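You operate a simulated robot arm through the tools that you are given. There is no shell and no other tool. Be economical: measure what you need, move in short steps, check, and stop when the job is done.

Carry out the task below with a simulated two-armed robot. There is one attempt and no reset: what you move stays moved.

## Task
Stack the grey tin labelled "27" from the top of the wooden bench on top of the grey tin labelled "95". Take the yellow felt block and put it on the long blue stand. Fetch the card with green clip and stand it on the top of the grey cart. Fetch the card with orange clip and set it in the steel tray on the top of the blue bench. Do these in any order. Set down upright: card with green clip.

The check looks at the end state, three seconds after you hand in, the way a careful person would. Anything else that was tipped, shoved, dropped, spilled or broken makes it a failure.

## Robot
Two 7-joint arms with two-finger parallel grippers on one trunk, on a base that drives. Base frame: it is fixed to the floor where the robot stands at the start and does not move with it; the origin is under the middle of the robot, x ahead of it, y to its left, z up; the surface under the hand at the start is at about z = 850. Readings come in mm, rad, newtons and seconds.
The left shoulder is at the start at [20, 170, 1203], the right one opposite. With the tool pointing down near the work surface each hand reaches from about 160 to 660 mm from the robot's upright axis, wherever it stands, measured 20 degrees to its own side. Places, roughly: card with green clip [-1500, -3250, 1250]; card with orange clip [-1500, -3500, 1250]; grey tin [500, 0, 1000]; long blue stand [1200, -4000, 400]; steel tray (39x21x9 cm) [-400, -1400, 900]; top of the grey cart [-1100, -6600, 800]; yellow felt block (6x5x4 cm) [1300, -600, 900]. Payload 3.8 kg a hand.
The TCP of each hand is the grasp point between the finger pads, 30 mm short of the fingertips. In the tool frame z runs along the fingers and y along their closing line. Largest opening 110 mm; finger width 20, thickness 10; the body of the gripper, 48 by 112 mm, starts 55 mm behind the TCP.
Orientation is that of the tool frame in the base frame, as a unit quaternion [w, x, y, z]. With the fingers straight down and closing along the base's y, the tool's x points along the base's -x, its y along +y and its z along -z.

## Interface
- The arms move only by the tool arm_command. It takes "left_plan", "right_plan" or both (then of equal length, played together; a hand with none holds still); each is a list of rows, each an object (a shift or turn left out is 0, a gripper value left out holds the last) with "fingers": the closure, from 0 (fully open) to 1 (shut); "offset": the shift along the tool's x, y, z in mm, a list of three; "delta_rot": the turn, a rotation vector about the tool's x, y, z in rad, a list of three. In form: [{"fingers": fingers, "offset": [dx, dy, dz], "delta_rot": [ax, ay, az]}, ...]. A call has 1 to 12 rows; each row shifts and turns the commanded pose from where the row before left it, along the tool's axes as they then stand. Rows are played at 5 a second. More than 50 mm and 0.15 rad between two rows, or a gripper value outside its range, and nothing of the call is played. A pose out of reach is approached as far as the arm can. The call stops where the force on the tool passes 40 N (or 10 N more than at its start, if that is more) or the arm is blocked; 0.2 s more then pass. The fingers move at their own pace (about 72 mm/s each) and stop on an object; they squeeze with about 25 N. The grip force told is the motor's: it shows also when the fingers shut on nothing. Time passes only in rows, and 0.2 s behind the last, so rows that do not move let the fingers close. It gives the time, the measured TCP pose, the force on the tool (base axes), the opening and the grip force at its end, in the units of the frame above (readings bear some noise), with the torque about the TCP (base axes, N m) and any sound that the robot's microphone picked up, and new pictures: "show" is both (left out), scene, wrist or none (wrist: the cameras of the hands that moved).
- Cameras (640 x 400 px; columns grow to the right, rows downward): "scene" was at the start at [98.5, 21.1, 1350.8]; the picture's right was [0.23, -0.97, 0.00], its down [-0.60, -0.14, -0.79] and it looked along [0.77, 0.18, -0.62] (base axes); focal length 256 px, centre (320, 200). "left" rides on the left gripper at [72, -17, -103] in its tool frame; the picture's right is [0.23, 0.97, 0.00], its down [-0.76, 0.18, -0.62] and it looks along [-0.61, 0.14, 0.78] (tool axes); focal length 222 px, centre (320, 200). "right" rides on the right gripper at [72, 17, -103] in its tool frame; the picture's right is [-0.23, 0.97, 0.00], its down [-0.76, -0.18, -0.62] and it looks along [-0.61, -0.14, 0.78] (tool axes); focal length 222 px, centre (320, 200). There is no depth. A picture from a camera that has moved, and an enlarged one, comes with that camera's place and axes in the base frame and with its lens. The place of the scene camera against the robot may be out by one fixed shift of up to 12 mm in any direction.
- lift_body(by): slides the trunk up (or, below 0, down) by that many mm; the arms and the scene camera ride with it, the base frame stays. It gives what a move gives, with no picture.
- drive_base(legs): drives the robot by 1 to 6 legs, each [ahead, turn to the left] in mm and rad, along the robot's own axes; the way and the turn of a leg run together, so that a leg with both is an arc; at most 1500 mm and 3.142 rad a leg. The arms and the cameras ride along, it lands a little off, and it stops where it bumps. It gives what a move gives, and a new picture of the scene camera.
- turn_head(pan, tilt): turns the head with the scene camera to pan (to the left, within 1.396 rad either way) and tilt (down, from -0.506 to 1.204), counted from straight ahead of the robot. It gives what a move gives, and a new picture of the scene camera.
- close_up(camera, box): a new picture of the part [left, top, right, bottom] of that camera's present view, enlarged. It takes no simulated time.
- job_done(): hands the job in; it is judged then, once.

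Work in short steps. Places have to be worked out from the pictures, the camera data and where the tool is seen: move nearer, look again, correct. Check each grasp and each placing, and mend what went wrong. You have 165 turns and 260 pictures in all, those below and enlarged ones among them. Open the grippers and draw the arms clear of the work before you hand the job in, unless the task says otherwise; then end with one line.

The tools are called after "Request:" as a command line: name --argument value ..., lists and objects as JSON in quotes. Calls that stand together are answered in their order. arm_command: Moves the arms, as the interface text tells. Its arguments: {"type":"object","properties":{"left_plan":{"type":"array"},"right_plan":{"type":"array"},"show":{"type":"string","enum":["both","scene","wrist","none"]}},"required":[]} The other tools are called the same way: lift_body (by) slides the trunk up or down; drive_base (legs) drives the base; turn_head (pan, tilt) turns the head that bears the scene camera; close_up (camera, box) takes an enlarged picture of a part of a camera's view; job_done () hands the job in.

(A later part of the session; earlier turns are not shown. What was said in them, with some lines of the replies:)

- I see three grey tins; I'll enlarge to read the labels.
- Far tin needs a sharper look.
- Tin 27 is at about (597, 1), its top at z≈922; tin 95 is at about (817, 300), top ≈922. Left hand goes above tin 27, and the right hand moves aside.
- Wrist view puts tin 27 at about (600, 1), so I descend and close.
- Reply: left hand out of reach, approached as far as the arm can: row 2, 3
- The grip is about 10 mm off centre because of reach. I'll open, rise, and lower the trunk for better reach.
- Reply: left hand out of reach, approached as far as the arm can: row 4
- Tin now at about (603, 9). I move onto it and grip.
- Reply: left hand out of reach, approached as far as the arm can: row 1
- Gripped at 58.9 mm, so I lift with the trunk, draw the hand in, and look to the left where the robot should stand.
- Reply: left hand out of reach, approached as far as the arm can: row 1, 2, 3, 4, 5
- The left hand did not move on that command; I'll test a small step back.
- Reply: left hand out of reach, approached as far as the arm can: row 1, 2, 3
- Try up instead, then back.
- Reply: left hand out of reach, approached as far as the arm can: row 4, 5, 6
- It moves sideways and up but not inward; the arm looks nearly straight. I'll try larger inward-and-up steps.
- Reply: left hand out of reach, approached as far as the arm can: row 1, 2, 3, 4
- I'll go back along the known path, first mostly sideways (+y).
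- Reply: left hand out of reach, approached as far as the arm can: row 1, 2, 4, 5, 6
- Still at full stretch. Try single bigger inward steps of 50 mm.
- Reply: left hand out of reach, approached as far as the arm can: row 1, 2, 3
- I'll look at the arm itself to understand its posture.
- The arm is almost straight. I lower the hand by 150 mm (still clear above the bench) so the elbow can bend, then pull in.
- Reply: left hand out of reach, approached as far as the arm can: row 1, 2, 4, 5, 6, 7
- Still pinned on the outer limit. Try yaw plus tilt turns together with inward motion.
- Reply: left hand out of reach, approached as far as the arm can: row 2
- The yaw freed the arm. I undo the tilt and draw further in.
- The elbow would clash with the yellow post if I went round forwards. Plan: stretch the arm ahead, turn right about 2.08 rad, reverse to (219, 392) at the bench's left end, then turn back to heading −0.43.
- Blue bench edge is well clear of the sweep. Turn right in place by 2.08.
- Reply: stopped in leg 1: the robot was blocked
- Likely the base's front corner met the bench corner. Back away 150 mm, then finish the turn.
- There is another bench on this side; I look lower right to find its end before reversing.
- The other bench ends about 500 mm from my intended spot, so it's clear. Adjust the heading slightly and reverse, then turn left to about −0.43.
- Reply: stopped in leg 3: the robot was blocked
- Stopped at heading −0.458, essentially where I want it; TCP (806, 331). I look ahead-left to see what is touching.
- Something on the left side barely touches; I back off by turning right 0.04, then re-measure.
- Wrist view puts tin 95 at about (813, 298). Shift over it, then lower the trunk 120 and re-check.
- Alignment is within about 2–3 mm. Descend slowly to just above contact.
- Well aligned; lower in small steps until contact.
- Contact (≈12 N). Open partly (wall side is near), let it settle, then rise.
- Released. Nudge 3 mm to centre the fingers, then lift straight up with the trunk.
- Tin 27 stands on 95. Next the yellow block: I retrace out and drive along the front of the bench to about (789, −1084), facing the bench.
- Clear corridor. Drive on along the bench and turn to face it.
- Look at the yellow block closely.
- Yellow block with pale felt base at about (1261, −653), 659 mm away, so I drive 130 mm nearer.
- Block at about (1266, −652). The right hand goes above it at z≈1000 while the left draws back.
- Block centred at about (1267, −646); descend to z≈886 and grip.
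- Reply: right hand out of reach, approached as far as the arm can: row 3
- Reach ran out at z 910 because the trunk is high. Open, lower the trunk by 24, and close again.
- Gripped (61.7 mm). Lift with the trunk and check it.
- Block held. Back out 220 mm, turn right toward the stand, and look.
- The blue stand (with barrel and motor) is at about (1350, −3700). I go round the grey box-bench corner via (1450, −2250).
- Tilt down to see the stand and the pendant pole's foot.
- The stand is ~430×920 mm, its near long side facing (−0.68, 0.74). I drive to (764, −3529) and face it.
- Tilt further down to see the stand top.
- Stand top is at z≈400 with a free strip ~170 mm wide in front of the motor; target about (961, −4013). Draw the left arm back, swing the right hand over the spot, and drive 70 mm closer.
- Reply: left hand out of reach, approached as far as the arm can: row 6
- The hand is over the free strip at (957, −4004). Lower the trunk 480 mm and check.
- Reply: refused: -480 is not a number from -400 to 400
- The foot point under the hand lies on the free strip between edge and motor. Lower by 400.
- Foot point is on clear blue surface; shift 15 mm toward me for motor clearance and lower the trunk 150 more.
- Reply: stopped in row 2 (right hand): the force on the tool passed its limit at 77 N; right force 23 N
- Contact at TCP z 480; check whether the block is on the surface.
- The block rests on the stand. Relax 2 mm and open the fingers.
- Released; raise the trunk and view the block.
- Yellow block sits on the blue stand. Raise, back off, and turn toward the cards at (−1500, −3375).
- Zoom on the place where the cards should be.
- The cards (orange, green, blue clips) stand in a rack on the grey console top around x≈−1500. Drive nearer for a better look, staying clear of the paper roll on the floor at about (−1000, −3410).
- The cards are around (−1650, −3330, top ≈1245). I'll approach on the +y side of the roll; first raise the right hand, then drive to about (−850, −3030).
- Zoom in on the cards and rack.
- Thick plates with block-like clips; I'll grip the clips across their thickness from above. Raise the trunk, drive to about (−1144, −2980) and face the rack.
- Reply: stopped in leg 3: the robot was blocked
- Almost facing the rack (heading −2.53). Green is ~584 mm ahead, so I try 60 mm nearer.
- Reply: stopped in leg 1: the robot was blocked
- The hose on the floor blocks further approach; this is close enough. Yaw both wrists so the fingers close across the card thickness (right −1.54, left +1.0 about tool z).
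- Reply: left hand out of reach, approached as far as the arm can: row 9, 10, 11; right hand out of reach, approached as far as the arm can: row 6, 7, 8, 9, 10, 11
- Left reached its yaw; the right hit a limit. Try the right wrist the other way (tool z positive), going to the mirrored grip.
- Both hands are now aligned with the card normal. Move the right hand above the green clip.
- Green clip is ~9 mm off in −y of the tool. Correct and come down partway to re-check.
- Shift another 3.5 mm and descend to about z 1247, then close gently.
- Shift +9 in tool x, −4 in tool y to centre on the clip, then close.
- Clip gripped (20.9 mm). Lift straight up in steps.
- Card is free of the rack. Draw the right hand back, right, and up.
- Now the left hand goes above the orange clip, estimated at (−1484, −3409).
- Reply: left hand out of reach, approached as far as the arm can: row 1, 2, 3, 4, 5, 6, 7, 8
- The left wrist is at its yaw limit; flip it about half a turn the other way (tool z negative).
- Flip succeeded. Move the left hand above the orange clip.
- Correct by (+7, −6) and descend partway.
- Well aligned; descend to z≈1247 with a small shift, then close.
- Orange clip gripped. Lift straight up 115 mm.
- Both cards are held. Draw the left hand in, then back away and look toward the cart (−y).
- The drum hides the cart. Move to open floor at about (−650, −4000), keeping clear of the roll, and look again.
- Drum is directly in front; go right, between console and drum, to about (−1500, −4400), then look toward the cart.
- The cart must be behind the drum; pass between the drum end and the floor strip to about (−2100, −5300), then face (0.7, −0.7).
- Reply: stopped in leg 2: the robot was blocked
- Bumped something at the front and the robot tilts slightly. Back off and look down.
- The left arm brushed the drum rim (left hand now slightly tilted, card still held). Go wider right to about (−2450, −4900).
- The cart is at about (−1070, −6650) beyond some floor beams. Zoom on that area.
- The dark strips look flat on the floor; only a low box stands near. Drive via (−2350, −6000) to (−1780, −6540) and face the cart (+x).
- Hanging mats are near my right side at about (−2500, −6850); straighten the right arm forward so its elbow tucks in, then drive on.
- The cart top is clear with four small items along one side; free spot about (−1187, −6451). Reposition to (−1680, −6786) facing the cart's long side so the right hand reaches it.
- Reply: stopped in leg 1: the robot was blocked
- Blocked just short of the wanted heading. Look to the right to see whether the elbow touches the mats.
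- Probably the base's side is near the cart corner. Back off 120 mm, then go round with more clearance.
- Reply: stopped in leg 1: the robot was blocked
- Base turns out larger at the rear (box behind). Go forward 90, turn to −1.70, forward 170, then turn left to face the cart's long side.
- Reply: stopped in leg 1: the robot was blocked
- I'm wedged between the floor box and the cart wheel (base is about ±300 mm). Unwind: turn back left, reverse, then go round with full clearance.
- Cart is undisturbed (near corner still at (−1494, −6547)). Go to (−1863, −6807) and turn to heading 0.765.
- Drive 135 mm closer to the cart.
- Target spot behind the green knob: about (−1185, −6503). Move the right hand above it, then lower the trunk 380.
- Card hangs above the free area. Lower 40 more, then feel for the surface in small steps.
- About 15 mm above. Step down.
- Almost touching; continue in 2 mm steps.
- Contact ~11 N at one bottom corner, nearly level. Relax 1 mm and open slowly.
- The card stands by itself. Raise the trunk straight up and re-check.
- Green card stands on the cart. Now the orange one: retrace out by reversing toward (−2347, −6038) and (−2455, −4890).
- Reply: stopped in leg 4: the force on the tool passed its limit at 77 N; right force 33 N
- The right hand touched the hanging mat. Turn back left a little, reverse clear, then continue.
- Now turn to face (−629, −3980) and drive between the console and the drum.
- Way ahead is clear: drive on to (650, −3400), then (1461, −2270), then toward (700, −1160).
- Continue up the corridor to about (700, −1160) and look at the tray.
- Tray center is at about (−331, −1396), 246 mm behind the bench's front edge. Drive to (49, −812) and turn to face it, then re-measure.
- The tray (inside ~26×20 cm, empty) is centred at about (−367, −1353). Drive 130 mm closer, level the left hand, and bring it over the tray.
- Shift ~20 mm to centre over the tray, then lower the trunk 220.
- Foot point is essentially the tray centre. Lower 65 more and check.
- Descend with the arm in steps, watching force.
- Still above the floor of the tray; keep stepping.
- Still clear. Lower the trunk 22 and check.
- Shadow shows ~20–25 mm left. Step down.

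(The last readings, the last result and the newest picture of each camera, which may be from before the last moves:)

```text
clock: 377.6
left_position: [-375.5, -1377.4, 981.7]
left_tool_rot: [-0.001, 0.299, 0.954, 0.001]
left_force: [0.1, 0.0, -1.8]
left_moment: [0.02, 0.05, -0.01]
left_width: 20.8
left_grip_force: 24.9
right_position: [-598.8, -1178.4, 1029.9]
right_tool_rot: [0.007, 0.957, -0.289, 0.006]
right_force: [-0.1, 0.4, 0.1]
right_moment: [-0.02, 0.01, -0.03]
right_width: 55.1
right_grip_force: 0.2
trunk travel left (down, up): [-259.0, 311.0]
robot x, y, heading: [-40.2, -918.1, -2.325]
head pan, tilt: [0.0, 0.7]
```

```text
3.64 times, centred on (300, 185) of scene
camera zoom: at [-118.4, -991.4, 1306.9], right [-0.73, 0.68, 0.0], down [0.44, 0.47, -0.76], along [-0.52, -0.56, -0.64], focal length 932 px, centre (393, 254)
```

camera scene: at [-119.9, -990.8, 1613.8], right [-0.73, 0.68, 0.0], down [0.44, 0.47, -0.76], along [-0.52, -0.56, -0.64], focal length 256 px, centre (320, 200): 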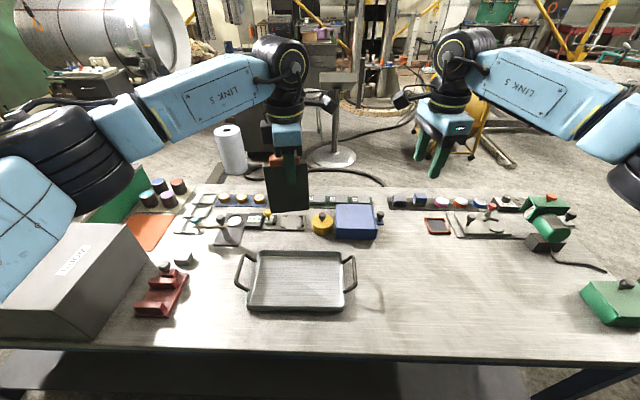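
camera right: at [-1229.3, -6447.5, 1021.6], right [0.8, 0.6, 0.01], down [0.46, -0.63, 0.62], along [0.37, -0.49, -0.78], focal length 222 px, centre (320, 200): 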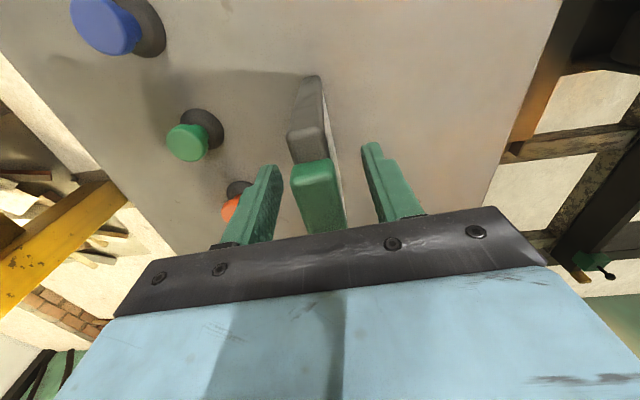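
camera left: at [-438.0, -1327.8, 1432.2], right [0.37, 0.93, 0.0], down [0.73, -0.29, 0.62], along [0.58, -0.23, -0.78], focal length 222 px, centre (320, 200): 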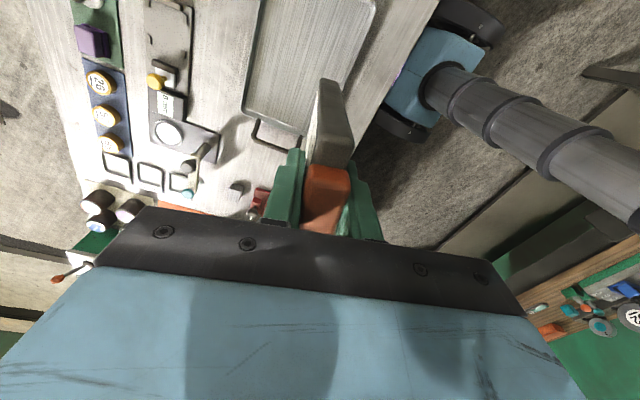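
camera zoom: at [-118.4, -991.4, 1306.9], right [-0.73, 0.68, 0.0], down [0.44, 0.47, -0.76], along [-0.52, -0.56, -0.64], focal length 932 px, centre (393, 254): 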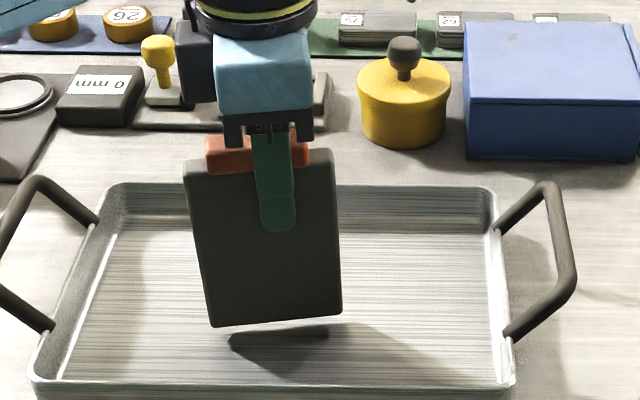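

About 10 mm left; finer steps.

Request:
arm_command --left_plan '[{"fingers": 1, "offset": [0, 0, 3]}, {"offset": [0, 0, 3]}, {"offset": [0, 0, 0]}]' --show "none"

Request:
arm_command --left_plan '[{"fingers": 1, "offset": [0, 0, 2]}, {"offset": [0, 0, 0]}]' --show "none"

Request:
close_up --camera "scene" --box '[230, 130, 370, 240]'

```text
clock: 378.4
left_position: [-376.4, -1377.2, 976.2]
left_tool_rot: [-0.001, 0.298, 0.954, 0.001]
left_force: [0.9, 1.0, -1.1]
left_moment: [0.01, 0.01, -0.02]
left_width: 20.8
left_grip_force: 25.0
right_position: [-598.6, -1179.2, 1029.2]
right_tool_rot: [0.006, 0.957, -0.288, 0.006]
right_force: [-0.5, -0.3, 1.0]
right_moment: [0.0, 0.01, 0.0]
right_width: 55.1
right_grip_force: 0.1
trunk travel left (down, up): [-259.0, 311.0]
robot x, y, heading: [-38.7, -916.4, -2.326]
head pan, tilt: [0.0, 0.7]
```

```text
clock: 378.9
left_position: [-374.9, -1377.3, 974.1]
left_tool_rot: [-0.001, 0.298, 0.954, 0.002]
left_force: [0.8, -0.1, -1.3]
left_moment: [-0.02, 0.01, 0.01]
left_width: 20.9
left_grip_force: 25.4
right_position: [-598.3, -1178.3, 1029.0]
right_tool_rot: [0.006, 0.957, -0.288, 0.006]
right_force: [-1.4, 0.1, -0.3]
right_moment: [-0.01, -0.02, 0.01]
right_width: 55.1
right_grip_force: 0.0
trunk travel left (down, up): [-259.0, 311.0]
robot x, y, heading: [-40.3, -913.2, -2.322]
head pan, tilt: [0.0, 0.7]
```

```text
3.64 times, centred on (300, 185) of scene
camera zoom: at [-118.4, -991.4, 1306.9], right [-0.73, 0.68, 0.0], down [0.44, 0.47, -0.76], along [-0.52, -0.56, -0.64], focal length 932 px, centre (393, 254)
```

zoom: 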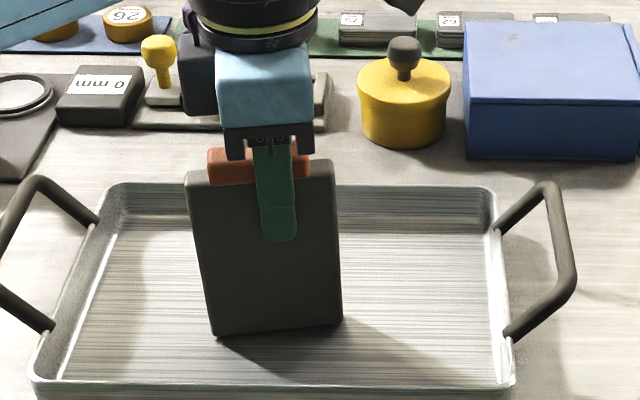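

Nearly touching; 2 mm steps.

Request:
arm_command --left_plan '[{"fingers": 1, "offset": [0, 0, 2]}, {"offset": [0, 0, 0]}]' --show "none"

Request:
arm_command --left_plan '[{"fingers": 1, "offset": [0, 0, 2]}, {"offset": [0, 0, 0]}]' --show "none"

Request:
close_up --camera "scene" --box '[230, 130, 370, 240]'

```text
clock: 379.6
left_position: [-375.0, -1377.3, 971.8]
left_tool_rot: [-0.001, 0.299, 0.954, 0.0]
left_force: [-1.3, 0.2, 0.1]
left_moment: [-0.02, -0.03, 0.0]
left_width: 20.7
left_grip_force: 25.5
right_position: [-598.0, -1178.0, 1029.6]
right_tool_rot: [0.006, 0.958, -0.288, 0.005]
right_force: [-0.6, -0.4, -0.1]
right_moment: [-0.05, 0.0, -0.02]
right_width: 55.0
right_grip_force: 0.2
trunk travel left (down, up): [-259.0, 311.0]
robot x, y, heading: [-39.9, -916.6, -2.324]
head pan, tilt: [0.0, 0.7]
```

```text
clock: 380.1
left_position: [-376.0, -1377.6, 971.0]
left_tool_rot: [-0.001, 0.299, 0.954, 0.0]
left_force: [-0.4, -1.5, 10.0]
left_moment: [-0.4, -0.51, -0.05]
left_width: 20.8
left_grip_force: 24.9
right_position: [-597.5, -1176.7, 1028.9]
right_tool_rot: [0.007, 0.957, -0.288, 0.006]
right_force: [-0.3, -0.6, -0.4]
right_moment: [0.01, 0.0, -0.01]
right_width: 55.1
right_grip_force: 0.1
trunk travel left (down, up): [-259.0, 311.0]
robot x, y, heading: [-39.2, -916.5, -2.33]
head pan, tilt: [0.0, 0.7]
```

```text
3.64 times, centred on (300, 185) of scene
camera zoom: at [-117.8, -990.7, 1307.0], right [-0.73, 0.68, 0.0], down [0.44, 0.47, -0.77], along [-0.52, -0.56, -0.64], focal length 932 px, centre (393, 254)
```

zoom: 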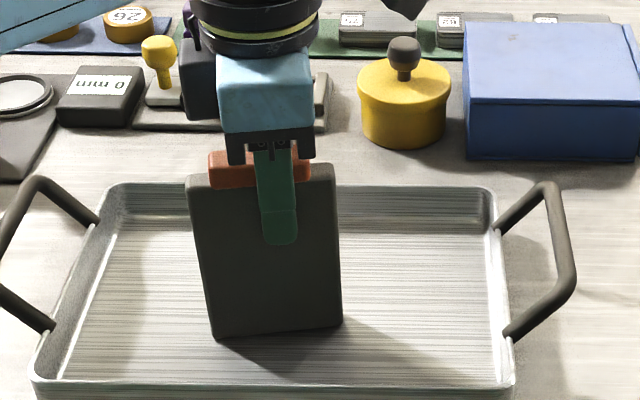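

Contact with one lower corner first (slight in-plane tilt, it will settle). Relax and open slowly.

Request:
arm_command --left_plan '[{"fingers": 1, "offset": [0, 0, -0.7]}, {"fingers": 0.78}, {"fingers": 0.72}, {"fingers": 0.6}, {"fingers": 0.5}]' --show "wrist"

Request:
close_up --camera "scene" --box '[230, 130, 370, 240]'

```text
clock: 381.4
left_position: [-375.3, -1377.6, 969.8]
left_tool_rot: [-0.001, 0.298, 0.954, 0.001]
left_force: [0.8, 0.1, 0.3]
left_moment: [-0.03, 0.04, 0.0]
left_width: 54.8
left_grip_force: 0.1
right_position: [-598.9, -1178.1, 1029.6]
right_tool_rot: [0.007, 0.957, -0.289, 0.006]
right_force: [-0.2, -0.5, -0.5]
right_moment: [0.02, 0.0, 0.0]
right_width: 54.7
right_grip_force: 0.1
trunk travel left (down, up): [-259.0, 311.0]
robot x, y, heading: [-40.4, -914.2, -2.327]
head pan, tilt: [0.0, 0.7]
camera left: at [-443.0, -1350.3, 1073.3], right [0.37, 0.93, 0.0], down [0.73, -0.29, 0.62], along [0.58, -0.23, -0.78], focal length 222 px, centre (320, 200)
```

left: 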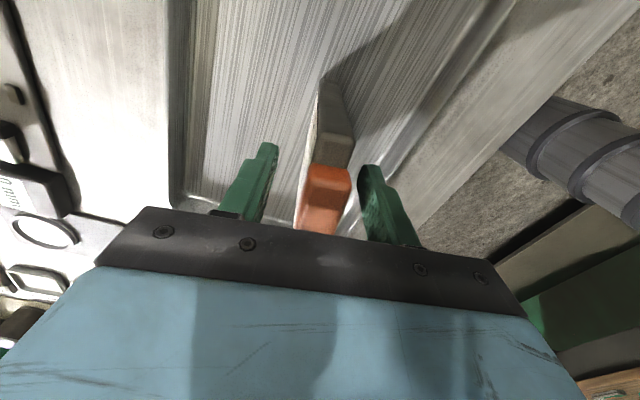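

```text
3.64 times, centred on (300, 185) of scene
camera zoom: at [-118.3, -991.4, 1306.9], right [-0.73, 0.68, 0.0], down [0.44, 0.47, -0.76], along [-0.52, -0.56, -0.64], focal length 932 px, centre (393, 254)
```

zoom: 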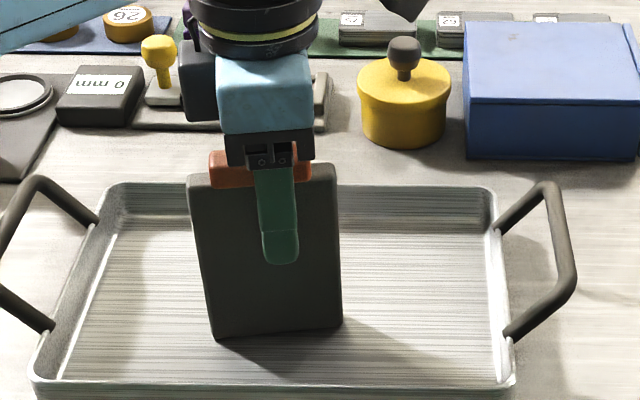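

Card stands in the tray. Centre the fingers slightly, open more, and lift away.

Request:
arm_command --left_plan '[{"fingers": 0.4, "offset": [0, 3, 0]}, {"fingers": 0.3}]' --show "none"

Request:
lift_body --by 300

Request:
close_up --camera "scene" --box '[0, 0, 640, 400]'

```text
clock: 381.9
left_position: [-373.0, -1374.7, 971.6]
left_tool_rot: [-0.001, 0.299, 0.954, 0.001]
left_force: [0.0, -0.9, 0.3]
left_moment: [0.03, 0.01, -0.03]
left_width: 76.9
left_grip_force: 0.1
right_position: [-598.9, -1178.2, 1029.8]
right_tool_rot: [0.006, 0.958, -0.288, 0.007]
right_force: [0.4, 0.0, 0.7]
right_moment: [0.02, 0.0, -0.01]
right_width: 54.9
right_grip_force: 0.0
trunk travel left (down, up): [-259.0, 311.0]
robot x, y, heading: [-40.9, -913.7, -2.321]
head pan, tilt: [0.0, 0.7]
```

```text
clock: 384.9
left_position: [-372.9, -1374.7, 1270.1]
left_tool_rot: [0.0, 0.299, 0.954, 0.0]
left_force: [-0.4, 0.9, 0.0]
left_moment: [0.01, 0.0, 0.01]
left_width: 77.1
left_grip_force: 0.0
right_position: [-598.2, -1177.4, 1328.3]
right_tool_rot: [0.006, 0.957, -0.288, 0.006]
right_force: [-0.7, -0.4, -0.1]
right_moment: [-0.01, -0.02, -0.02]
right_width: 54.7
right_grip_force: 0.1
trunk travel left (down, up): [-559.0, 11.0]
robot x, y, heading: [-41.0, -916.6, -2.324]
head pan, tilt: [0.0, 0.7]
```

```text
1.00 times, centred on (320, 200) of scene (not enlarged: the box is as wide or as high as the picture)
camera zoom: at [-118.4, -991.4, 1606.8], right [-0.73, 0.68, 0.0], down [0.44, 0.47, -0.76], along [-0.52, -0.56, -0.64], focal length 256 px, centre (320, 200)
```

zoom: 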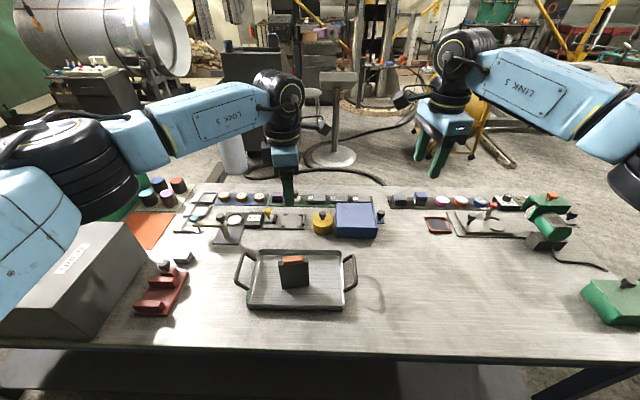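

The orange-clip card stands in the tray. Open both grippers and back away from the bench.

Request:
arm_command --left_plan '[{"fingers": 0}, {"fingers": 0}]' --right_plan '[{"fingers": 0}, {"fingers": 0}]' --show "none"

Request:
drive_base --legs '[[-200, 0]]'

```text
clock: 385.6
left_position: [-374.2, -1375.5, 1270.1]
left_tool_rot: [0.0, 0.299, 0.954, 0.001]
left_force: [-0.6, 0.7, -0.4]
left_moment: [0.04, 0.04, -0.06]
left_width: 110.1
left_grip_force: 0.1
right_position: [-598.7, -1178.2, 1328.8]
right_tool_rot: [0.006, 0.958, -0.288, 0.006]
right_force: [-0.5, -0.5, -0.1]
right_moment: [0.01, 0.0, 0.01]
right_width: 109.9
right_grip_force: 0.1
trunk travel left (down, up): [-559.0, 11.0]
robot x, y, heading: [-42.3, -916.6, -2.324]
head pan, tilt: [0.0, 0.7]
```

```text
clock: 387.1
left_position: [-233.6, -1230.8, 1271.6]
left_tool_rot: [-0.001, 0.298, 0.955, 0.001]
left_force: [0.2, -0.3, 0.0]
left_moment: [0.0, -0.01, 0.04]
left_width: 110.1
left_grip_force: 0.0
right_position: [-460.6, -1035.7, 1329.9]
right_tool_rot: [0.007, 0.958, -0.286, 0.006]
right_force: [-0.9, 1.4, -0.2]
right_moment: [-0.03, 0.01, -0.01]
right_width: 110.0
right_grip_force: 0.1
trunk travel left (down, up): [-559.0, 11.0]
robot x, y, heading: [100.5, -770.5, -2.321]
head pan, tilt: [0.0, 0.7]
camera scene: at [18.7, -845.4, 1606.8], right [-0.73, 0.68, 0.0], down [0.44, 0.47, -0.76], along [-0.52, -0.56, -0.64], focal length 256 px, centre (320, 200)
```

scene: 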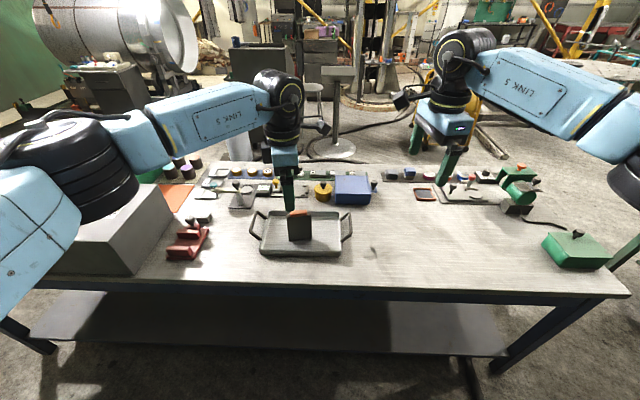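

All four placements were seen in place as I left each one, the grippers are open, and the arms are clear, so I hand in.

Request:
job_done

```text
The job is handed in.
```

I did all four placements and handed the job in: tin 27 is stacked on tin 95, the yellow felt block is on the long blue stand, the green-clip card stands upright on the grey cart, and the orange-clip card is in the steel tray. On the way, the robot bumped some fixed things: the drum rim, the floor hose, a low floor box, a cart wheel and a hanging mat. The cart had not moved when I checked it, and I saw nothing else tipped or shifted.
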